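You operate a simulated robot arm through the tools that you are given. There is no shell and no other tool. Be economical: measure what you need, move in short steps, check, and stop when the job is done.

Carry out the task below with a simulated robot arm. There is one attempt and no reset: what you move stays moved.

## Task
Put the 30 mm small steel block from the top of the red cabinet on top of the red box there.

The check looks at the end state, three seconds after you hand in, the way a careful person would. Anything else that was tipped, shoved, dropped, spilled or broken makes it a failure.

## Robot
A 6-joint arm with a two-finger parallel gripper, fixed in place. Base frame: the origin is at the foot of the arm, x ahead of it, y to its left, z up; the work surface is at about z = 0. Units: mm, degrees, N and s.
With the tool pointing down near the work surface it reaches from about 140 to 580 mm from the base axis. Its first joint turns from -66.0 to 66.0 degrees. Payload 2.1 kg.
The tool frame sits at the grasp point between the pads (the TCP): z along the fingers, y along the line on which they close. The tips reach 30 mm beyond it. The gripper opens to 94 mm. The fingers are 28 mm wide and 10 mm thick; the gripper's body (50 by 96 mm) begins 55 mm behind the TCP.
Orientation is that of the tool frame in the base frame, as a unit quaternion [x, y, z, w]. With the fingers straight down and closing along the base's y, the tool's x points along the base's -x, its y along +y and its z along -z.

## Interface
- The arm moves only by the tool send_rows. Its argument "targets" is a list of rows, each a list of 4 numbers: the shift along the tool's x, y, z in units of 150 mm (1.0 is 150 mm), then the turn about the tool's z in units of 60 degrees (1.0 is 60 degrees). In form: [[tx, ty, tz, spin], ...]. A call has 1 to 10 rows; each row is the pose to reach, as a shift and turn from the pose commanded when the call began, along the tool's axes at that moment. "claw" is the gripper command, from -1 (fully open) to 1 (shut), values between in proportion, set as the call begins (left out, the last holds). A call with a number of a shift or a turn outside -1 to 1 is refused whole. A row lasts 0.2 s, in which the tool goes at most 50 mm and 8.6 degrees; a call with a longer step from one row to the next is refused whole, and so is a gripper value outside its range. Where a pose cannot be reached the arm comes as near as it can. A force on the tool above 40 N (or 10 N above the force at the start of the call, whichever is more), or a blocked arm, ends the call early, and 0.2 s more pass. Each finger travels about 72 mm/s and halts on what it meets, pressing with about 44 N; the grip force reading is that of the motor and also rises with nothing between the fingers. The clock runs only during rows and for 0.2 s after the last one: add rows that repeat a pose to give the fingers time. It gives the time, the measured TCP pose, the force on the tool (base axes), the opening and the grip force at its end, in the units of the frame above (readings bear some noise).
- Cameras (640 x 400 px; columns grow to the right, rows downward): "scene" is fixed at [52, -368.9, 488.9]; the picture's right is [0.83, -0.56, 0.00], its down [-0.31, -0.46, -0.83] and it looks along [0.47, 0.69, -0.56] (base axes); focal length 318 px, centre (320, 200). "wrist" rides on the gripper at [-37, 0, -58] in the tool frame; the picture's right is [0.00, -1.00, 0.00], its down [0.97, 0.00, -0.24] and it looks along [0.24, 0.00, 0.97] (tool axes); focal length 218 px, centre (320, 200). There is no depth. A picture from a camera that has moved, and an enlarged one, comes with that camera's place and axes in the base frame and with its lens.
- snapshot(camera): a new picture of that camera. The clock stands still meanwhile.
- enlarge(camera, box): a new picture of the part [left, top, right, bottom] of that camera's present view, enlarged. The clock stands still meanwhile.
- job_done(): hands the job in; it is judged then, once.

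Work in short steps. Places have to be worked out from the pictures, the camera data and where the tool is seen: move nearer, look again, correct. Check each grasp and each placing, and mend what went wrong. You have 90 turns and 42 pictures in all, those below and enlarged ones among them. Open the gripper and draw the arm clear of the work before you hand the job in, unless the task says otherwise; then end with one line.

The tools are called as name(argument=value, ...) on one line, values as JSON. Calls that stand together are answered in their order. send_rows: Moves the arm, as the interface text tells. Its arguments: {"type":"object","properties":{"targets":{"type":"array"},"claw":{"type":"number"}},"required":["targets"]} The other tools are called the same way: snapshot (camera) takes a picture; enlarge (camera, box) takes an enlarged picture of a part of a camera's view; job_done () hands the job in.

At the start:

```text
time: 0.0
tool_pos: [305.5, -15.4, 276.7]
tcp_rot: [0.0, 1.0, 0.0, 0.0]
contact_force: [0.9, 0.1, 0.2]
grip_width: 94.3
gripper_force: 0.1
```

scene: 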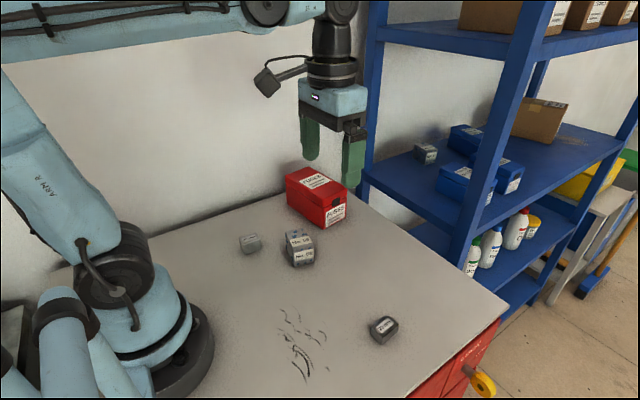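
wrist: 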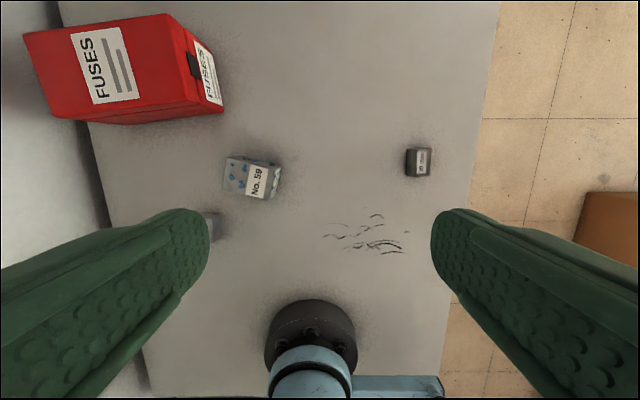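

I see three candidate blocks; I'll enlarge to read the labels.

enlarge(camera="scene", box=[220, 160, 420, 360])

enlarge(camera="wrist", box=[190, 120, 450, 280])

```text
2.00 times, centred on (320, 260) of scene
camera zoom: at [52.0, -368.9, 488.9], right [0.83, -0.56, 0.0], down [-0.31, -0.46, -0.83], along [0.47, 0.69, -0.56], focal length 635 px, centre (320, 80)
```

zoom: 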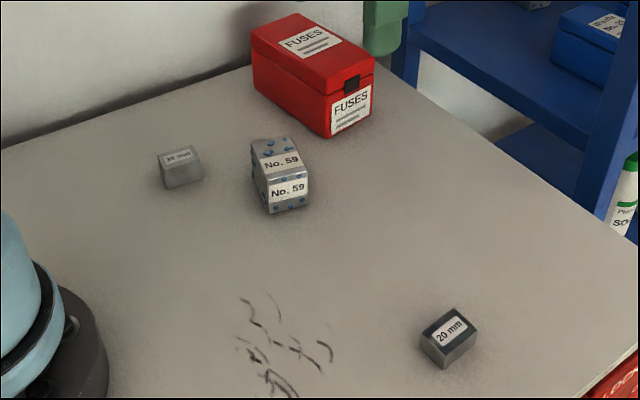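

```text
2.46 times, centred on (320, 200) of wrist
camera zoom: at [342.9, -15.0, 334.5], right [0.0, -1.0, 0.0], down [-0.97, 0.0, 0.24], along [-0.24, 0.0, -0.97], focal length 537 px, centre (320, 200)
```

zoom: 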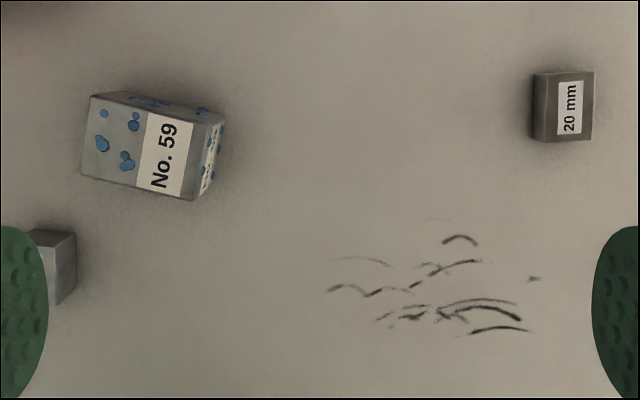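

The small block labelled 30 mm is near (226, 158). I'll move over it at height and look again.

send_rows(targets=[[0.1, 0.18, 0, 0], [0.2, 0.37, 0, 0], [0.3, 0.56, 0, 0], [0.4, 0.75, 0, 0], [0.5, 0.93, 0, 0], [0.5, 0.93, 0, 0]], claw=-1)

snapshot(camera="wrist")

snapshot(camera="scene")

```text
time: 1.4
tool_pos: [231.0, 124.9, 277.0]
tcp_rot: [0.0, 1.0, 0.0, 0.0]
contact_force: [-0.6, 0.4, -0.4]
grip_width: 93.9
gripper_force: 0.0
```

```text
37 pictures are left
camera wrist: at [267.9, 125.3, 334.4], right [0.0, -1.0, 0.0], down [-0.97, 0.0, 0.24], along [-0.24, 0.0, -0.97], focal length 218 px, centre (320, 200)
```

wrist: 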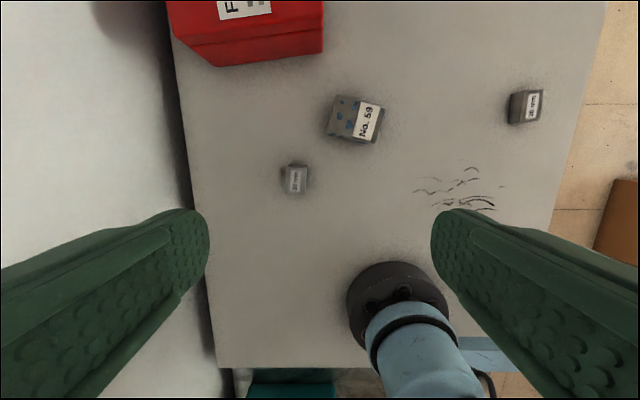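

```text
36 pictures are left
```

scene: 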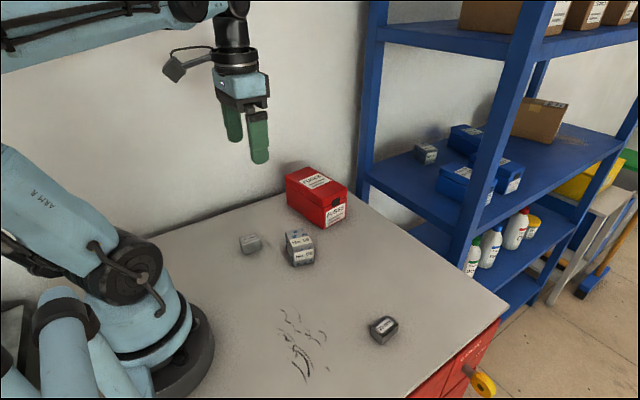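

Both views agree: block about (222, 161). I'll enlarge to read its orientation and confirm the label.

enlarge(camera="wrist", box=[255, 155, 335, 205])

enlarge(camera="wrist", box=[160, 0, 400, 150])

```text
8.00 times, centred on (295, 180) of wrist
camera zoom: at [267.9, 125.3, 334.4], right [0.0, -1.0, 0.0], down [-0.97, 0.0, 0.24], along [-0.24, 0.0, -0.97], focal length 1746 px, centre (520, 360)
```

zoom: 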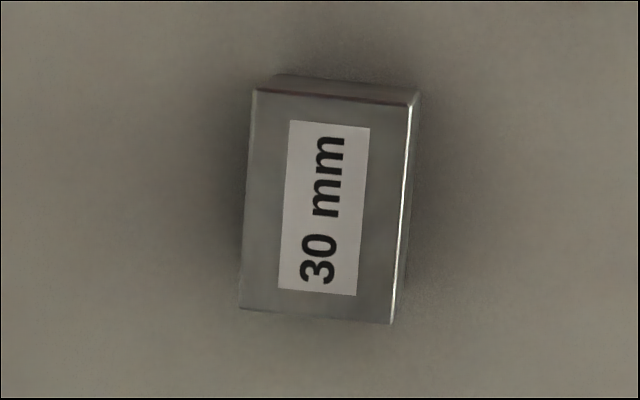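

```text
2.67 times, centred on (280, 75) of wrist
camera zoom: at [267.9, 125.3, 334.4], right [0.0, -1.0, 0.0], down [-0.97, 0.0, 0.24], along [-0.24, 0.0, -0.97], focal length 582 px, centre (427, 533)
```

zoom: 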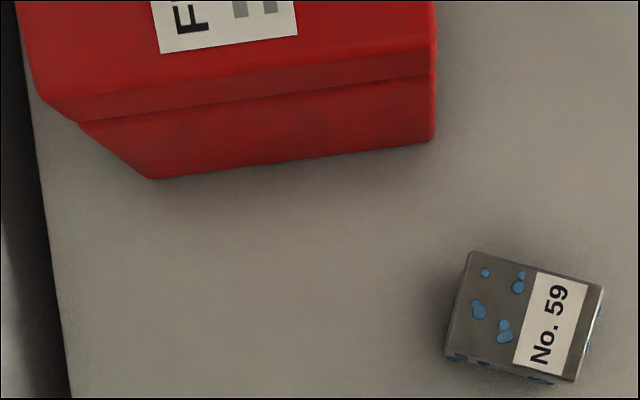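

Block is ~28 × 40 mm, turned about 5° clockwise, centre (220, 160). I'll align and descend to z≈135, then look again.

send_rows(targets=[[0.073, 0.233, 0, 0.083], [0.073, 0.233, 0.25, 0.083], [0.073, 0.233, 0.5, 0.083], [0.073, 0.233, 0.75, 0.083], [0.073, 0.233, 0.95, 0.083], [0.073, 0.233, 0.95, 0.083]])

snapshot(camera="wrist")

```text
time: 2.8
tool_pos: [219.9, 158.8, 134.3]
tcp_rot: [0.044, 0.999, -0.001, 0.0]
contact_force: [-0.5, -0.3, 0.4]
grip_width: 94.0
gripper_force: 0.1
```

```text
33 pictures are left
camera wrist: at [256.8, 156.1, 191.5], right [-0.09, -1.0, 0.0], down [-0.97, 0.08, 0.24], along [-0.24, 0.02, -0.97], focal length 218 px, centre (320, 200)
```

wrist: 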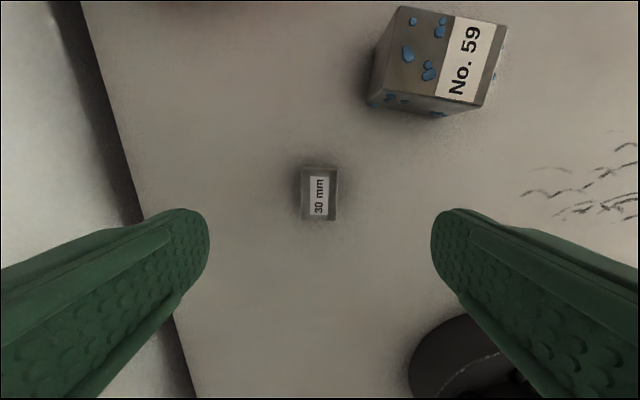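

Aligned and centred. Descending to TCP z≈34 (tips 4 mm above surface).

send_rows(targets=[[-0.005, 0, 0.2, 0], [-0.005, 0, 0.4, 0], [-0.005, 0, 0.55, 0], [-0.005, 0, 0.62, 0], [-0.005, 0, 0.665, 0], [-0.005, 0, 0.665, 0]])

```text
time: 4.2
tool_pos: [219.9, 160.0, 36.0]
tcp_rot: [0.044, 0.999, 0.0, 0.001]
contact_force: [1.0, 0.1, 0.2]
grip_width: 93.8
gripper_force: 0.1
```

At height with no contact; closing on the block.

send_rows(targets=[[0, 0, 0, 0], [0, 0, 0, 0], [0, 0, 0, 0], [0, 0, 0, 0], [0, 0, 0, 0], [0, 0, 0, 0]], claw=1)

snapshot(camera="wrist")

```text
time: 5.6
tool_pos: [220.6, 161.0, 35.2]
tcp_rot: [0.044, 0.999, 0.001, 0.001]
contact_force: [1.3, 0.7, 5.9]
grip_width: 27.7
gripper_force: 43.8
```

```text
32 pictures are left
camera wrist: at [257.6, 156.5, 92.1], right [-0.09, -1.0, 0.0], down [-0.97, 0.08, 0.24], along [-0.24, 0.02, -0.97], focal length 218 px, centre (320, 200)
```

wrist: 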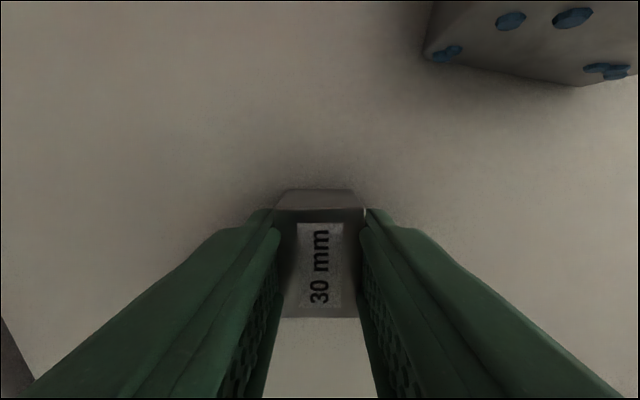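

Firm grip at 27.7 mm. Lifting straight up.

send_rows(targets=[[0, 0, -0.07, 0], [0, 0, -0.25, 0], [0, 0, -0.5, 0], [0, 0, -0.75, 0], [0, 0, -1.0, 0], [0, 0, -1.0, 0]])

snapshot(camera="wrist")

enlarge(camera="scene", box=[200, 100, 360, 280])

```text
time: 7.0
tool_pos: [220.3, 160.5, 184.3]
tcp_rot: [0.043, 0.999, 0.0, 0.0]
contact_force: [0.1, 0.3, 0.1]
grip_width: 0.1
gripper_force: 32.7
```

```text
31 pictures are left
camera wrist: at [257.1, 156.7, 242.0], right [-0.09, -1.0, 0.0], down [-0.97, 0.08, 0.24], along [-0.24, 0.02, -0.97], focal length 218 px, centre (320, 200)
```

wrist: 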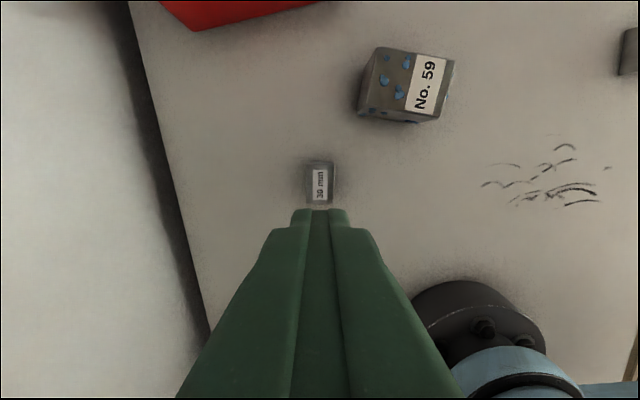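

```text
2.22 times, centred on (280, 190) of scene
camera zoom: at [52.0, -368.9, 488.9], right [0.83, -0.56, 0.0], down [-0.31, -0.46, -0.83], along [0.47, 0.69, -0.56], focal length 706 px, centre (409, 222)
```

zoom: 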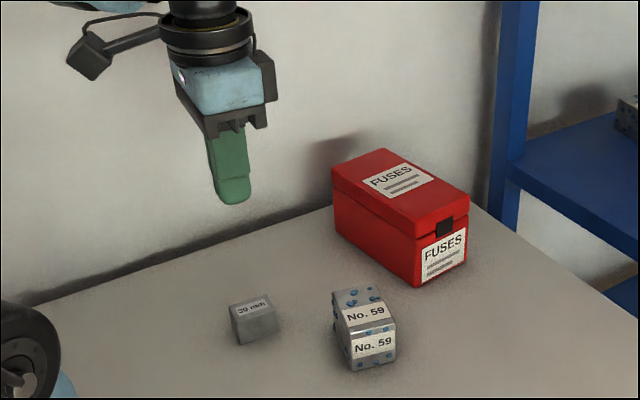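

The block slipped out: it is still on the surface. I'll open, look closely at its present pose, and regrasp deeper with a slower lift.

send_rows(targets=[[0, 0, 0.2, 0], [0, 0, 0.3, 0], [0, 0, 0.3, 0], [0, 0, 0.3, 0], [0, 0, 0.3, 0]], claw=-1)

enlarge(camera="wrist", box=[280, 160, 360, 240])

enlarge(camera="scene", box=[230, 220, 270, 260])

```text
time: 8.2
tool_pos: [220.5, 160.4, 139.9]
tcp_rot: [0.044, 0.999, -0.001, 0.0]
contact_force: [0.0, 0.3, 0.3]
grip_width: 94.1
gripper_force: 0.1
```

```text
5.00 times, centred on (320, 200) of wrist
camera zoom: at [257.5, 156.4, 197.1], right [-0.09, -1.0, 0.0], down [-0.97, 0.08, 0.24], along [-0.24, 0.02, -0.97], focal length 1091 px, centre (320, 200)
```

zoom: 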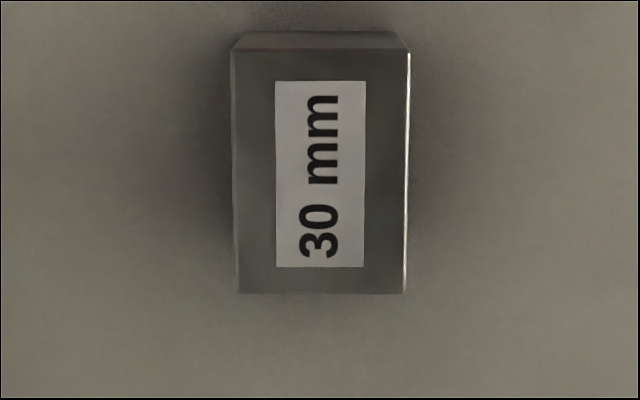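

```text
10.00 times, centred on (250, 240) of scene
camera zoom: at [52.0, -368.9, 488.9], right [0.83, -0.56, 0.0], down [-0.31, -0.46, -0.83], along [0.47, 0.69, -0.56], focal length 3176 px, centre (1020, -200)
```

zoom: 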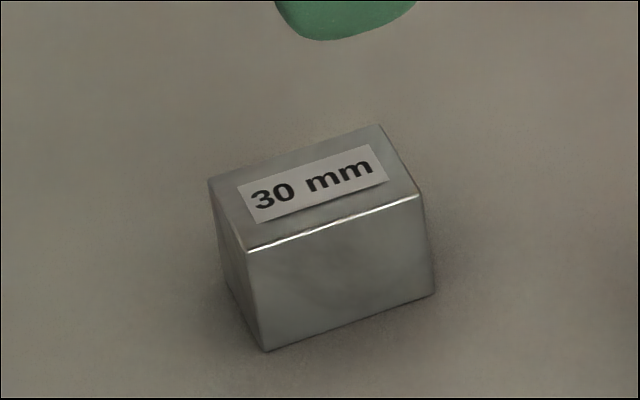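

The block sits unchanged, centred under the tool, about 26 mm tall. I'll regrasp about 3–4 mm deeper.

send_rows(targets=[[0, 0, 0.2, 0], [0, 0, 0.4, 0], [0, 0, 0.55, 0], [0, 0, 0.64, 0], [0, 0, 0.69, 0], [0, 0, 0.718, 0], [0, 0, 0.718, 0]])

send_rows(targets=[[0, 0, 0, 0], [0, 0, 0, 0], [0, 0, 0, 0], [0, 0, 0, 0], [0, 0, 0, 0], [0, 0, 0, 0], [0, 0, 0, 0]], claw=1)

send_rows(targets=[[0, 0, -0.01, 0], [0, 0, -0.02, 0], [0, 0, -0.03, 0], [0, 0, -0.04, 0], [0, 0, -0.05, 0], [0, 0, -0.06, 0], [0, 0, -0.07, 0], [0, 0, -0.07, 0]])

enlarge(camera="scene", box=[220, 200, 280, 260])

```text
time: 9.8
tool_pos: [221.8, 159.8, 33.7]
tcp_rot: [0.044, 0.999, 0.0, 0.0]
contact_force: [-0.8, -0.4, -0.8]
grip_width: 94.2
gripper_force: 0.0
```

```text
time: 11.4
tool_pos: [220.6, 159.7, 33.4]
tcp_rot: [0.044, 0.999, 0.0, 0.0]
contact_force: [-0.4, 0.1, 2.6]
grip_width: 31.5
gripper_force: 44.2
```

```text
time: 13.2
tool_pos: [220.0, 159.6, 42.3]
tcp_rot: [0.044, 0.999, 0.0, 0.001]
contact_force: [-0.7, 0.2, -2.4]
grip_width: 27.4
gripper_force: 44.6
```

```text
6.67 times, centred on (250, 230) of scene
camera zoom: at [52.0, -368.9, 488.9], right [0.83, -0.56, 0.0], down [-0.31, -0.46, -0.83], along [0.47, 0.69, -0.56], focal length 2118 px, centre (787, 0)
```

zoom: 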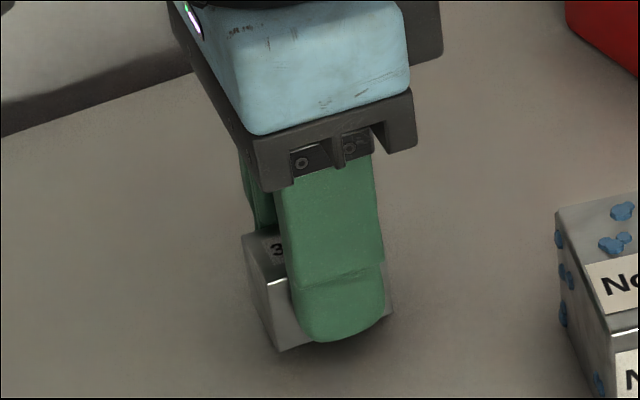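

Opening went 31.5 → 27.4, odd; the block seems to have shifted relative to the fingers. Looking from the wrist before continuing.

snapshot(camera="wrist")

enlarge(camera="scene", box=[235, 225, 285, 257])

```text
26 pictures are left
camera wrist: at [257.8, 156.5, 99.9], right [-0.09, -1.0, 0.0], down [-0.97, 0.08, 0.24], along [-0.24, 0.02, -0.97], focal length 218 px, centre (320, 200)
```

wrist: 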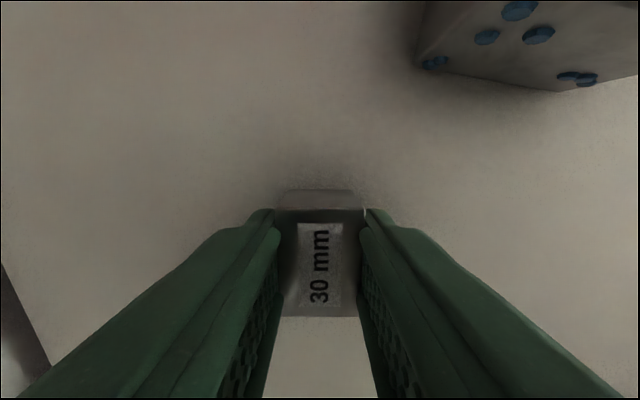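

```text
12.50 times, centred on (260, 241) of scene
camera zoom: at [52.0, -368.9, 488.9], right [0.83, -0.56, 0.0], down [-0.31, -0.46, -0.83], along [0.47, 0.69, -0.56], focal length 3970 px, centre (1070, -312)
```

zoom: 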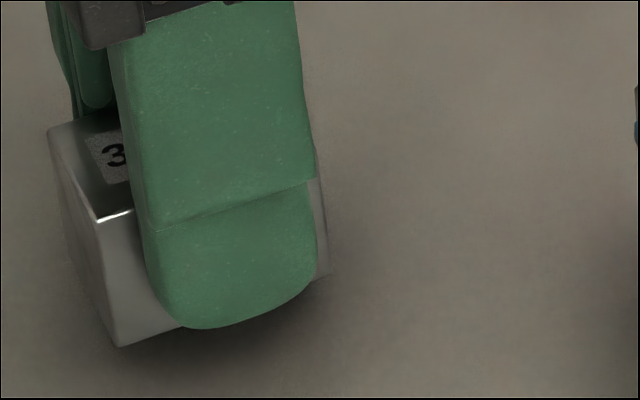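

The block is now lifted ~6 mm and carries its weight (−2.4 N). I'll hold for a second to check whether it creeps.

send_rows(targets=[[0, 0, 0, 0], [0, 0, 0, 0], [0, 0, 0, 0], [0, 0, 0, 0], [0, 0, 0, 0], [0, 0, 0, 0], [0, 0, 0, 0]], claw=1)

enlarge(camera="scene", box=[235, 225, 285, 257])

```text
time: 14.8
tool_pos: [220.8, 159.4, 43.3]
tcp_rot: [0.044, 0.999, 0.0, 0.0]
contact_force: [0.8, 0.5, -2.2]
grip_width: 27.3
gripper_force: 44.2
```

```text
12.50 times, centred on (260, 241) of scene
camera zoom: at [52.0, -368.9, 488.9], right [0.83, -0.56, 0.0], down [-0.31, -0.46, -0.83], along [0.47, 0.69, -0.56], focal length 3970 px, centre (1070, -312)
```

zoom: 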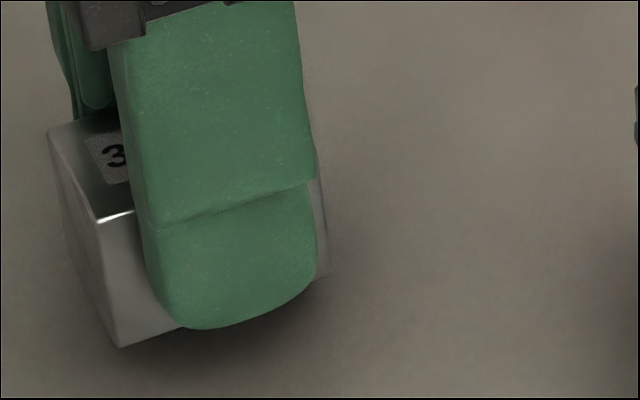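

No creep. Lifting slowly with a gentle ramp.

send_rows(targets=[[0, 0, -0.01, 0], [0, 0, -0.025, 0], [0, 0, -0.045, 0], [0, 0, -0.07, 0], [0, 0, -0.095, 0], [0, 0, -0.12, 0], [0, 0, -0.145, 0], [0, 0, -0.165, 0], [0, 0, -0.175, 0], [0, 0, -0.18, 0]])

```text
time: 17.0
tool_pos: [220.9, 159.0, 69.6]
tcp_rot: [0.044, 0.999, 0.001, 0.0]
contact_force: [-0.6, 0.1, -2.9]
grip_width: 27.5
gripper_force: 44.3
```

Still held (27.5 mm, −2.9 N). Continuing up slowly.

send_rows(targets=[[0, 0, -0.015, 0], [0, 0, -0.04, 0], [0, 0, -0.07, 0], [0, 0, -0.105, 0], [0, 0, -0.14, 0], [0, 0, -0.175, 0], [0, 0, -0.21, 0], [0, 0, -0.24, 0], [0, 0, -0.26, 0], [0, 0, -0.27, 0]])

send_rows(targets=[[0, 0, -0.015, 0], [0, 0, -0.04, 0], [0, 0, -0.07, 0], [0, 0, -0.105, 0], [0, 0, -0.14, 0], [0, 0, -0.175, 0], [0, 0, -0.21, 0], [0, 0, -0.24, 0], [0, 0, -0.26, 0], [0, 0, -0.27, 0]])

snapshot(camera="wrist")

enlarge(camera="scene", box=[200, 140, 360, 240])

```text
time: 19.2
tool_pos: [222.9, 159.8, 111.4]
tcp_rot: [0.043, 0.999, 0.0, 0.0]
contact_force: [1.0, 0.0, -3.5]
grip_width: 27.1
gripper_force: 44.0
```

```text
time: 21.4
tool_pos: [220.2, 160.2, 150.9]
tcp_rot: [0.043, 0.999, 0.0, 0.0]
contact_force: [0.4, -0.4, -2.4]
grip_width: 27.4
gripper_force: 44.2
```

```text
23 pictures are left
camera wrist: at [257.8, 156.2, 207.9], right [-0.09, -1.0, 0.0], down [-0.97, 0.08, 0.24], along [-0.24, 0.02, -0.97], focal length 218 px, centre (320, 200)
```

wrist: 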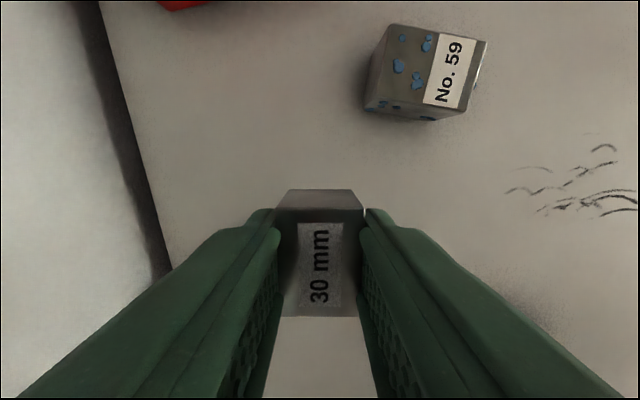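

```text
4.00 times, centred on (280, 190) of scene
camera zoom: at [52.0, -368.9, 488.9], right [0.83, -0.56, 0.0], down [-0.31, -0.46, -0.83], along [0.47, 0.69, -0.56], focal length 1271 px, centre (480, 240)
```

zoom: 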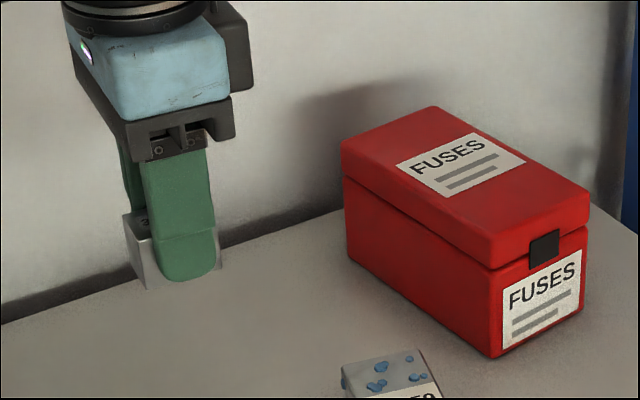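

Firmly held. From the scene view the red box top is ~165 × 85 mm, centre ≈ (437, 219), z ≈ 67. I'll carry over about half way at this height (block bottom at ~115).

send_rows(targets=[[-0.03, 0.011, 0, 0], [-0.09, 0.033, 0, 0], [-0.18, 0.066, 0, 0], [-0.28, 0.102, 0, 0], [-0.38, 0.139, 0, 0], [-0.48, 0.176, 0, 0], [-0.58, 0.212, 0, 0], [-0.68, 0.249, 0, 0], [-0.76, 0.278, 0, 0], [-0.8, 0.293, 0, 0]])

snapshot(camera="wrist")

```text
time: 23.6
tool_pos: [345.2, 193.6, 150.9]
tcp_rot: [0.044, 0.999, 0.0, -0.001]
contact_force: [0.5, 0.4, -1.5]
grip_width: 27.6
gripper_force: 44.5
```

```text
21 pictures are left
camera wrist: at [381.0, 189.6, 207.6], right [-0.09, -1.0, 0.0], down [-0.97, 0.08, 0.24], along [-0.24, 0.02, -0.97], focal length 218 px, centre (320, 200)
```

wrist: 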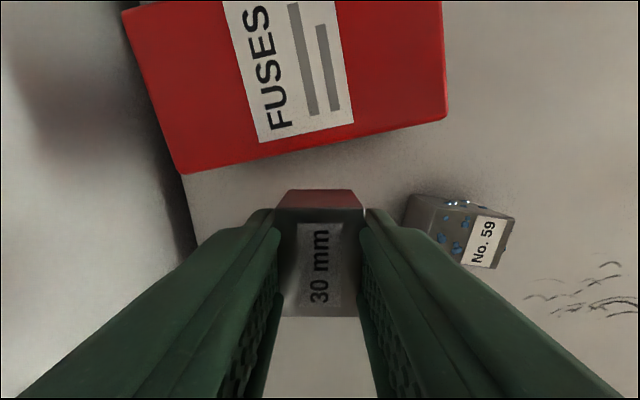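

From the wrist, the box top centre is more like (427, 204). Moving on to above it.

send_rows(targets=[[-0.03, 0.007, 0, 0], [-0.08, 0.02, 0, 0], [-0.15, 0.036, 0, 0], [-0.23, 0.055, 0, 0], [-0.31, 0.074, 0, 0], [-0.39, 0.093, 0, 0], [-0.46, 0.11, 0, 0], [-0.51, 0.122, 0, 0], [-0.544, 0.13, 0, 0], [-0.544, 0.13, 0, 0]])

snapshot(camera="wrist")

enlarge(camera="scene", box=[240, 120, 400, 240])

```text
time: 25.8
tool_pos: [426.2, 204.6, 150.4]
tcp_rot: [0.044, 0.999, -0.001, 0.0]
contact_force: [-0.5, -0.7, -2.4]
grip_width: 27.0
gripper_force: 43.8
```

```text
20 pictures are left
camera wrist: at [464.1, 201.7, 207.6], right [-0.09, -1.0, 0.0], down [-0.97, 0.08, 0.24], along [-0.24, 0.02, -0.97], focal length 218 px, centre (320, 200)
```

wrist: 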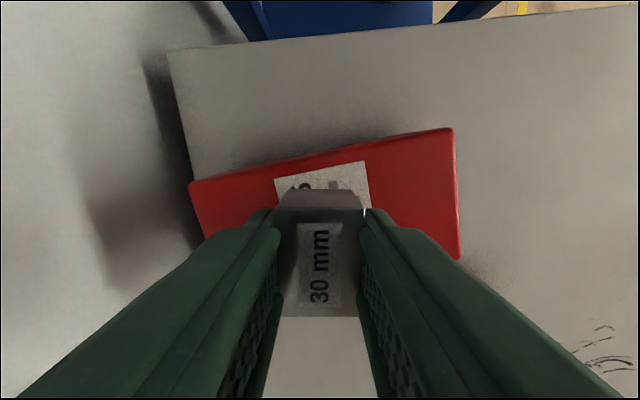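

```text
3.33 times, centred on (320, 180) of scene
camera zoom: at [52.1, -368.9, 488.9], right [0.83, -0.56, 0.0], down [-0.31, -0.46, -0.83], along [0.47, 0.69, -0.56], focal length 1059 px, centre (320, 267)
```

zoom: 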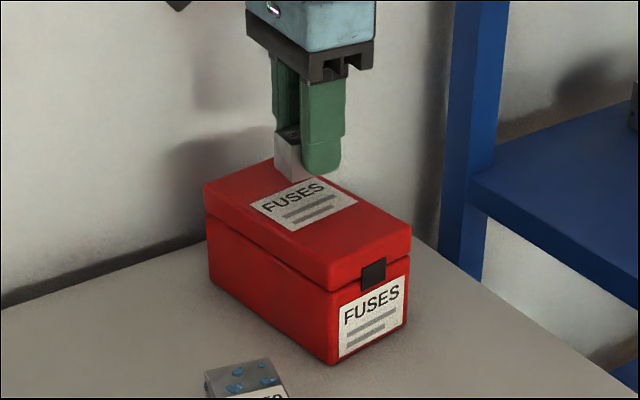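

Well over the box (centre estimate ≈ (420, 201)). Nudging back 6 mm and descending to TCP z≈115.

send_rows(targets=[[0.02, -0.01, 0.02, 0], [0.04, -0.02, 0.05, 0], [0.04, -0.02, 0.08, 0], [0.04, -0.02, 0.115, 0], [0.04, -0.02, 0.15, 0], [0.04, -0.02, 0.18, 0], [0.04, -0.02, 0.21, 0], [0.04, -0.02, 0.23, 0], [0.04, -0.02, 0.237, 0], [0.04, -0.02, 0.237, 0]])

enlarge(camera="scene", box=[270, 150, 350, 200])

```text
time: 27.3
tool_pos: [421.7, 201.3, 125.8]
tcp_rot: [0.044, 0.999, 0.0, 0.0]
contact_force: [-0.2, -0.2, 10.8]
grip_width: 27.5
gripper_force: 44.5
stopped in row 7: the force on the tool passed its limit (the readings are from after the stop); the commanded pose is now the measured one
```

```text
8.00 times, centred on (310, 175) of scene
camera zoom: at [52.0, -368.9, 488.9], right [0.83, -0.56, 0.0], down [-0.31, -0.46, -0.83], along [0.47, 0.69, -0.56], focal length 2541 px, centre (400, 400)
```

zoom: 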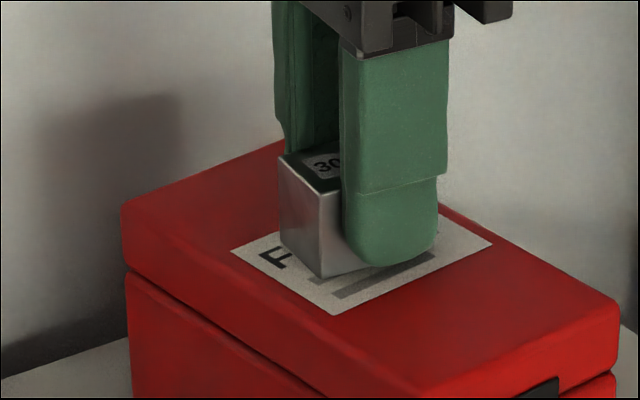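

Contact: block is resting on the lid (top is at z≈90, 10.8 N upward) and well centred. Releasing gently.

send_rows(targets=[[0, 0, 0, 0], [0, 0, 0, 0], [0, 0, 0, 0], [0, 0, 0, 0]])

send_rows(targets=[[0, 0, 0, 0], [0, 0, 0, 0], [0, 0, 0, 0], [0, 0, 0, 0]], claw=-0.1)

snapshot(camera="wrist")

enlarge(camera="scene", box=[270, 150, 350, 200])

```text
time: 28.3
tool_pos: [421.7, 202.1, 124.4]
tcp_rot: [0.044, 0.999, 0.001, 0.0]
contact_force: [-0.6, -0.6, 24.5]
grip_width: 27.5
gripper_force: 44.0
```

```text
time: 29.3
tool_pos: [420.7, 201.6, 124.3]
tcp_rot: [0.043, 0.999, 0.0, 0.0]
contact_force: [0.1, 0.8, -0.1]
grip_width: 51.6
gripper_force: 0.0
```

```text
17 pictures are left
camera wrist: at [458.0, 199.3, 181.5], right [-0.09, -1.0, 0.0], down [-0.97, 0.08, 0.24], along [-0.24, 0.02, -0.97], focal length 218 px, centre (320, 200)
```

wrist: 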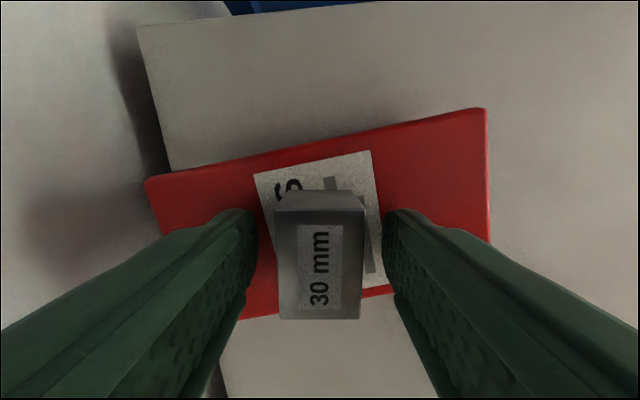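

```text
8.00 times, centred on (310, 175) of scene
camera zoom: at [52.0, -368.9, 488.9], right [0.83, -0.56, 0.0], down [-0.31, -0.46, -0.83], along [0.47, 0.69, -0.56], focal length 2541 px, centre (400, 400)
```

zoom: 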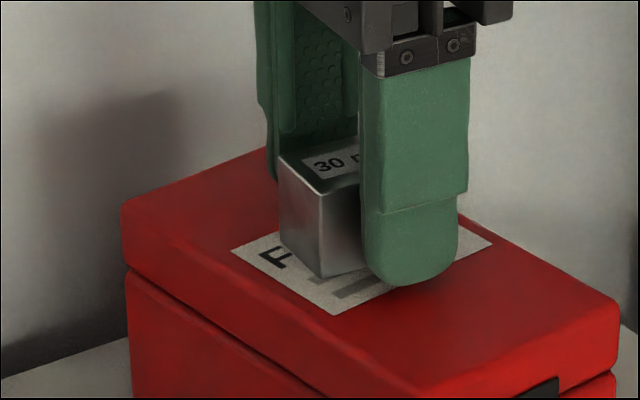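

The block stands released on the lid. Raising straight up at this opening, slowly at first, then looking.

send_rows(targets=[[0, 0, -0.02, 0], [0, 0, -0.06, 0], [0, 0, -0.12, 0], [0, 0, -0.2, 0], [0, 0, -0.35, 0], [0, 0, -0.55, 0], [0, 0, -0.75, 0], [0, 0, -0.85, 0], [0, 0, -0.85, 0]])

send_rows(targets=[[0.1, -0.1, 0, 0], [0.3, -0.3, 0, 0], [0.5, -0.5, 0, 0], [0.7, -0.7, 0, 0], [0.8, -0.8, 0, 0], [0.8, -0.8, 0, 0]], claw=-1)

snapshot(camera="scene")

enlarge(camera="scene", box=[270, 150, 350, 200])

```text
time: 31.3
tool_pos: [420.1, 203.0, 251.0]
tcp_rot: [0.043, 0.999, 0.0, 0.0]
contact_force: [0.8, -0.1, -1.0]
grip_width: 51.7
gripper_force: 0.0
```

```text
time: 32.7
tool_pos: [290.9, 93.9, 252.4]
tcp_rot: [0.043, 0.999, 0.0, -0.001]
contact_force: [1.2, 0.0, 0.4]
grip_width: 93.7
gripper_force: 0.0
```

```text
15 pictures are left
```

scene: 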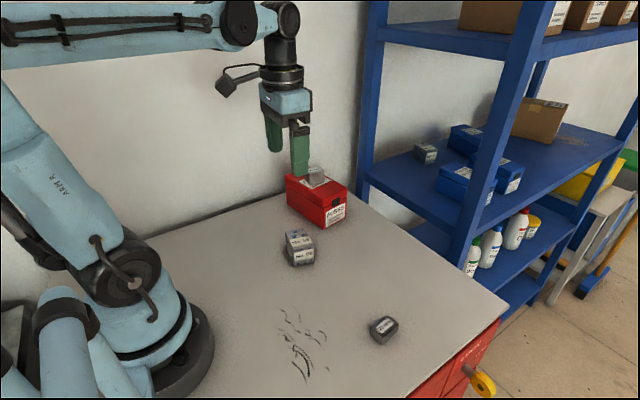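

```text
8.00 times, centred on (310, 175) of scene
camera zoom: at [52.0, -368.9, 488.9], right [0.83, -0.56, 0.0], down [-0.31, -0.46, -0.83], along [0.47, 0.69, -0.56], focal length 2541 px, centre (400, 400)
```

zoom: 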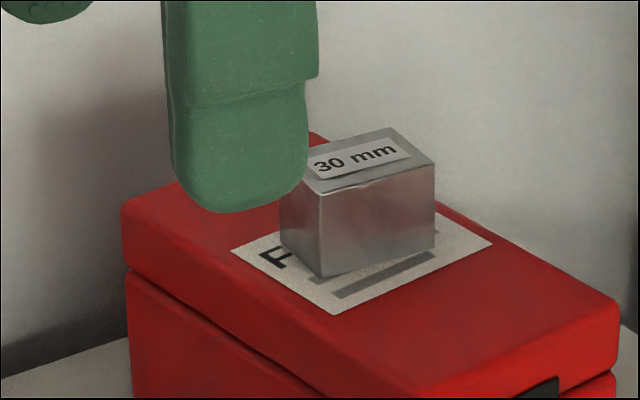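

The block sits flat on the lid, everything else is undisturbed, and the arm is clear with the gripper open; handing in.

job_done()

```text
The job is handed in.
```

The 30 mm steel block is on top of the red box, sitting flat near the middle of the lid. My first lift lost its grip and the block stayed on the cabinet, so I gripped it again and lifted more slowly. In the last pictures nothing else had moved, and the arm is clear with the gripper open.
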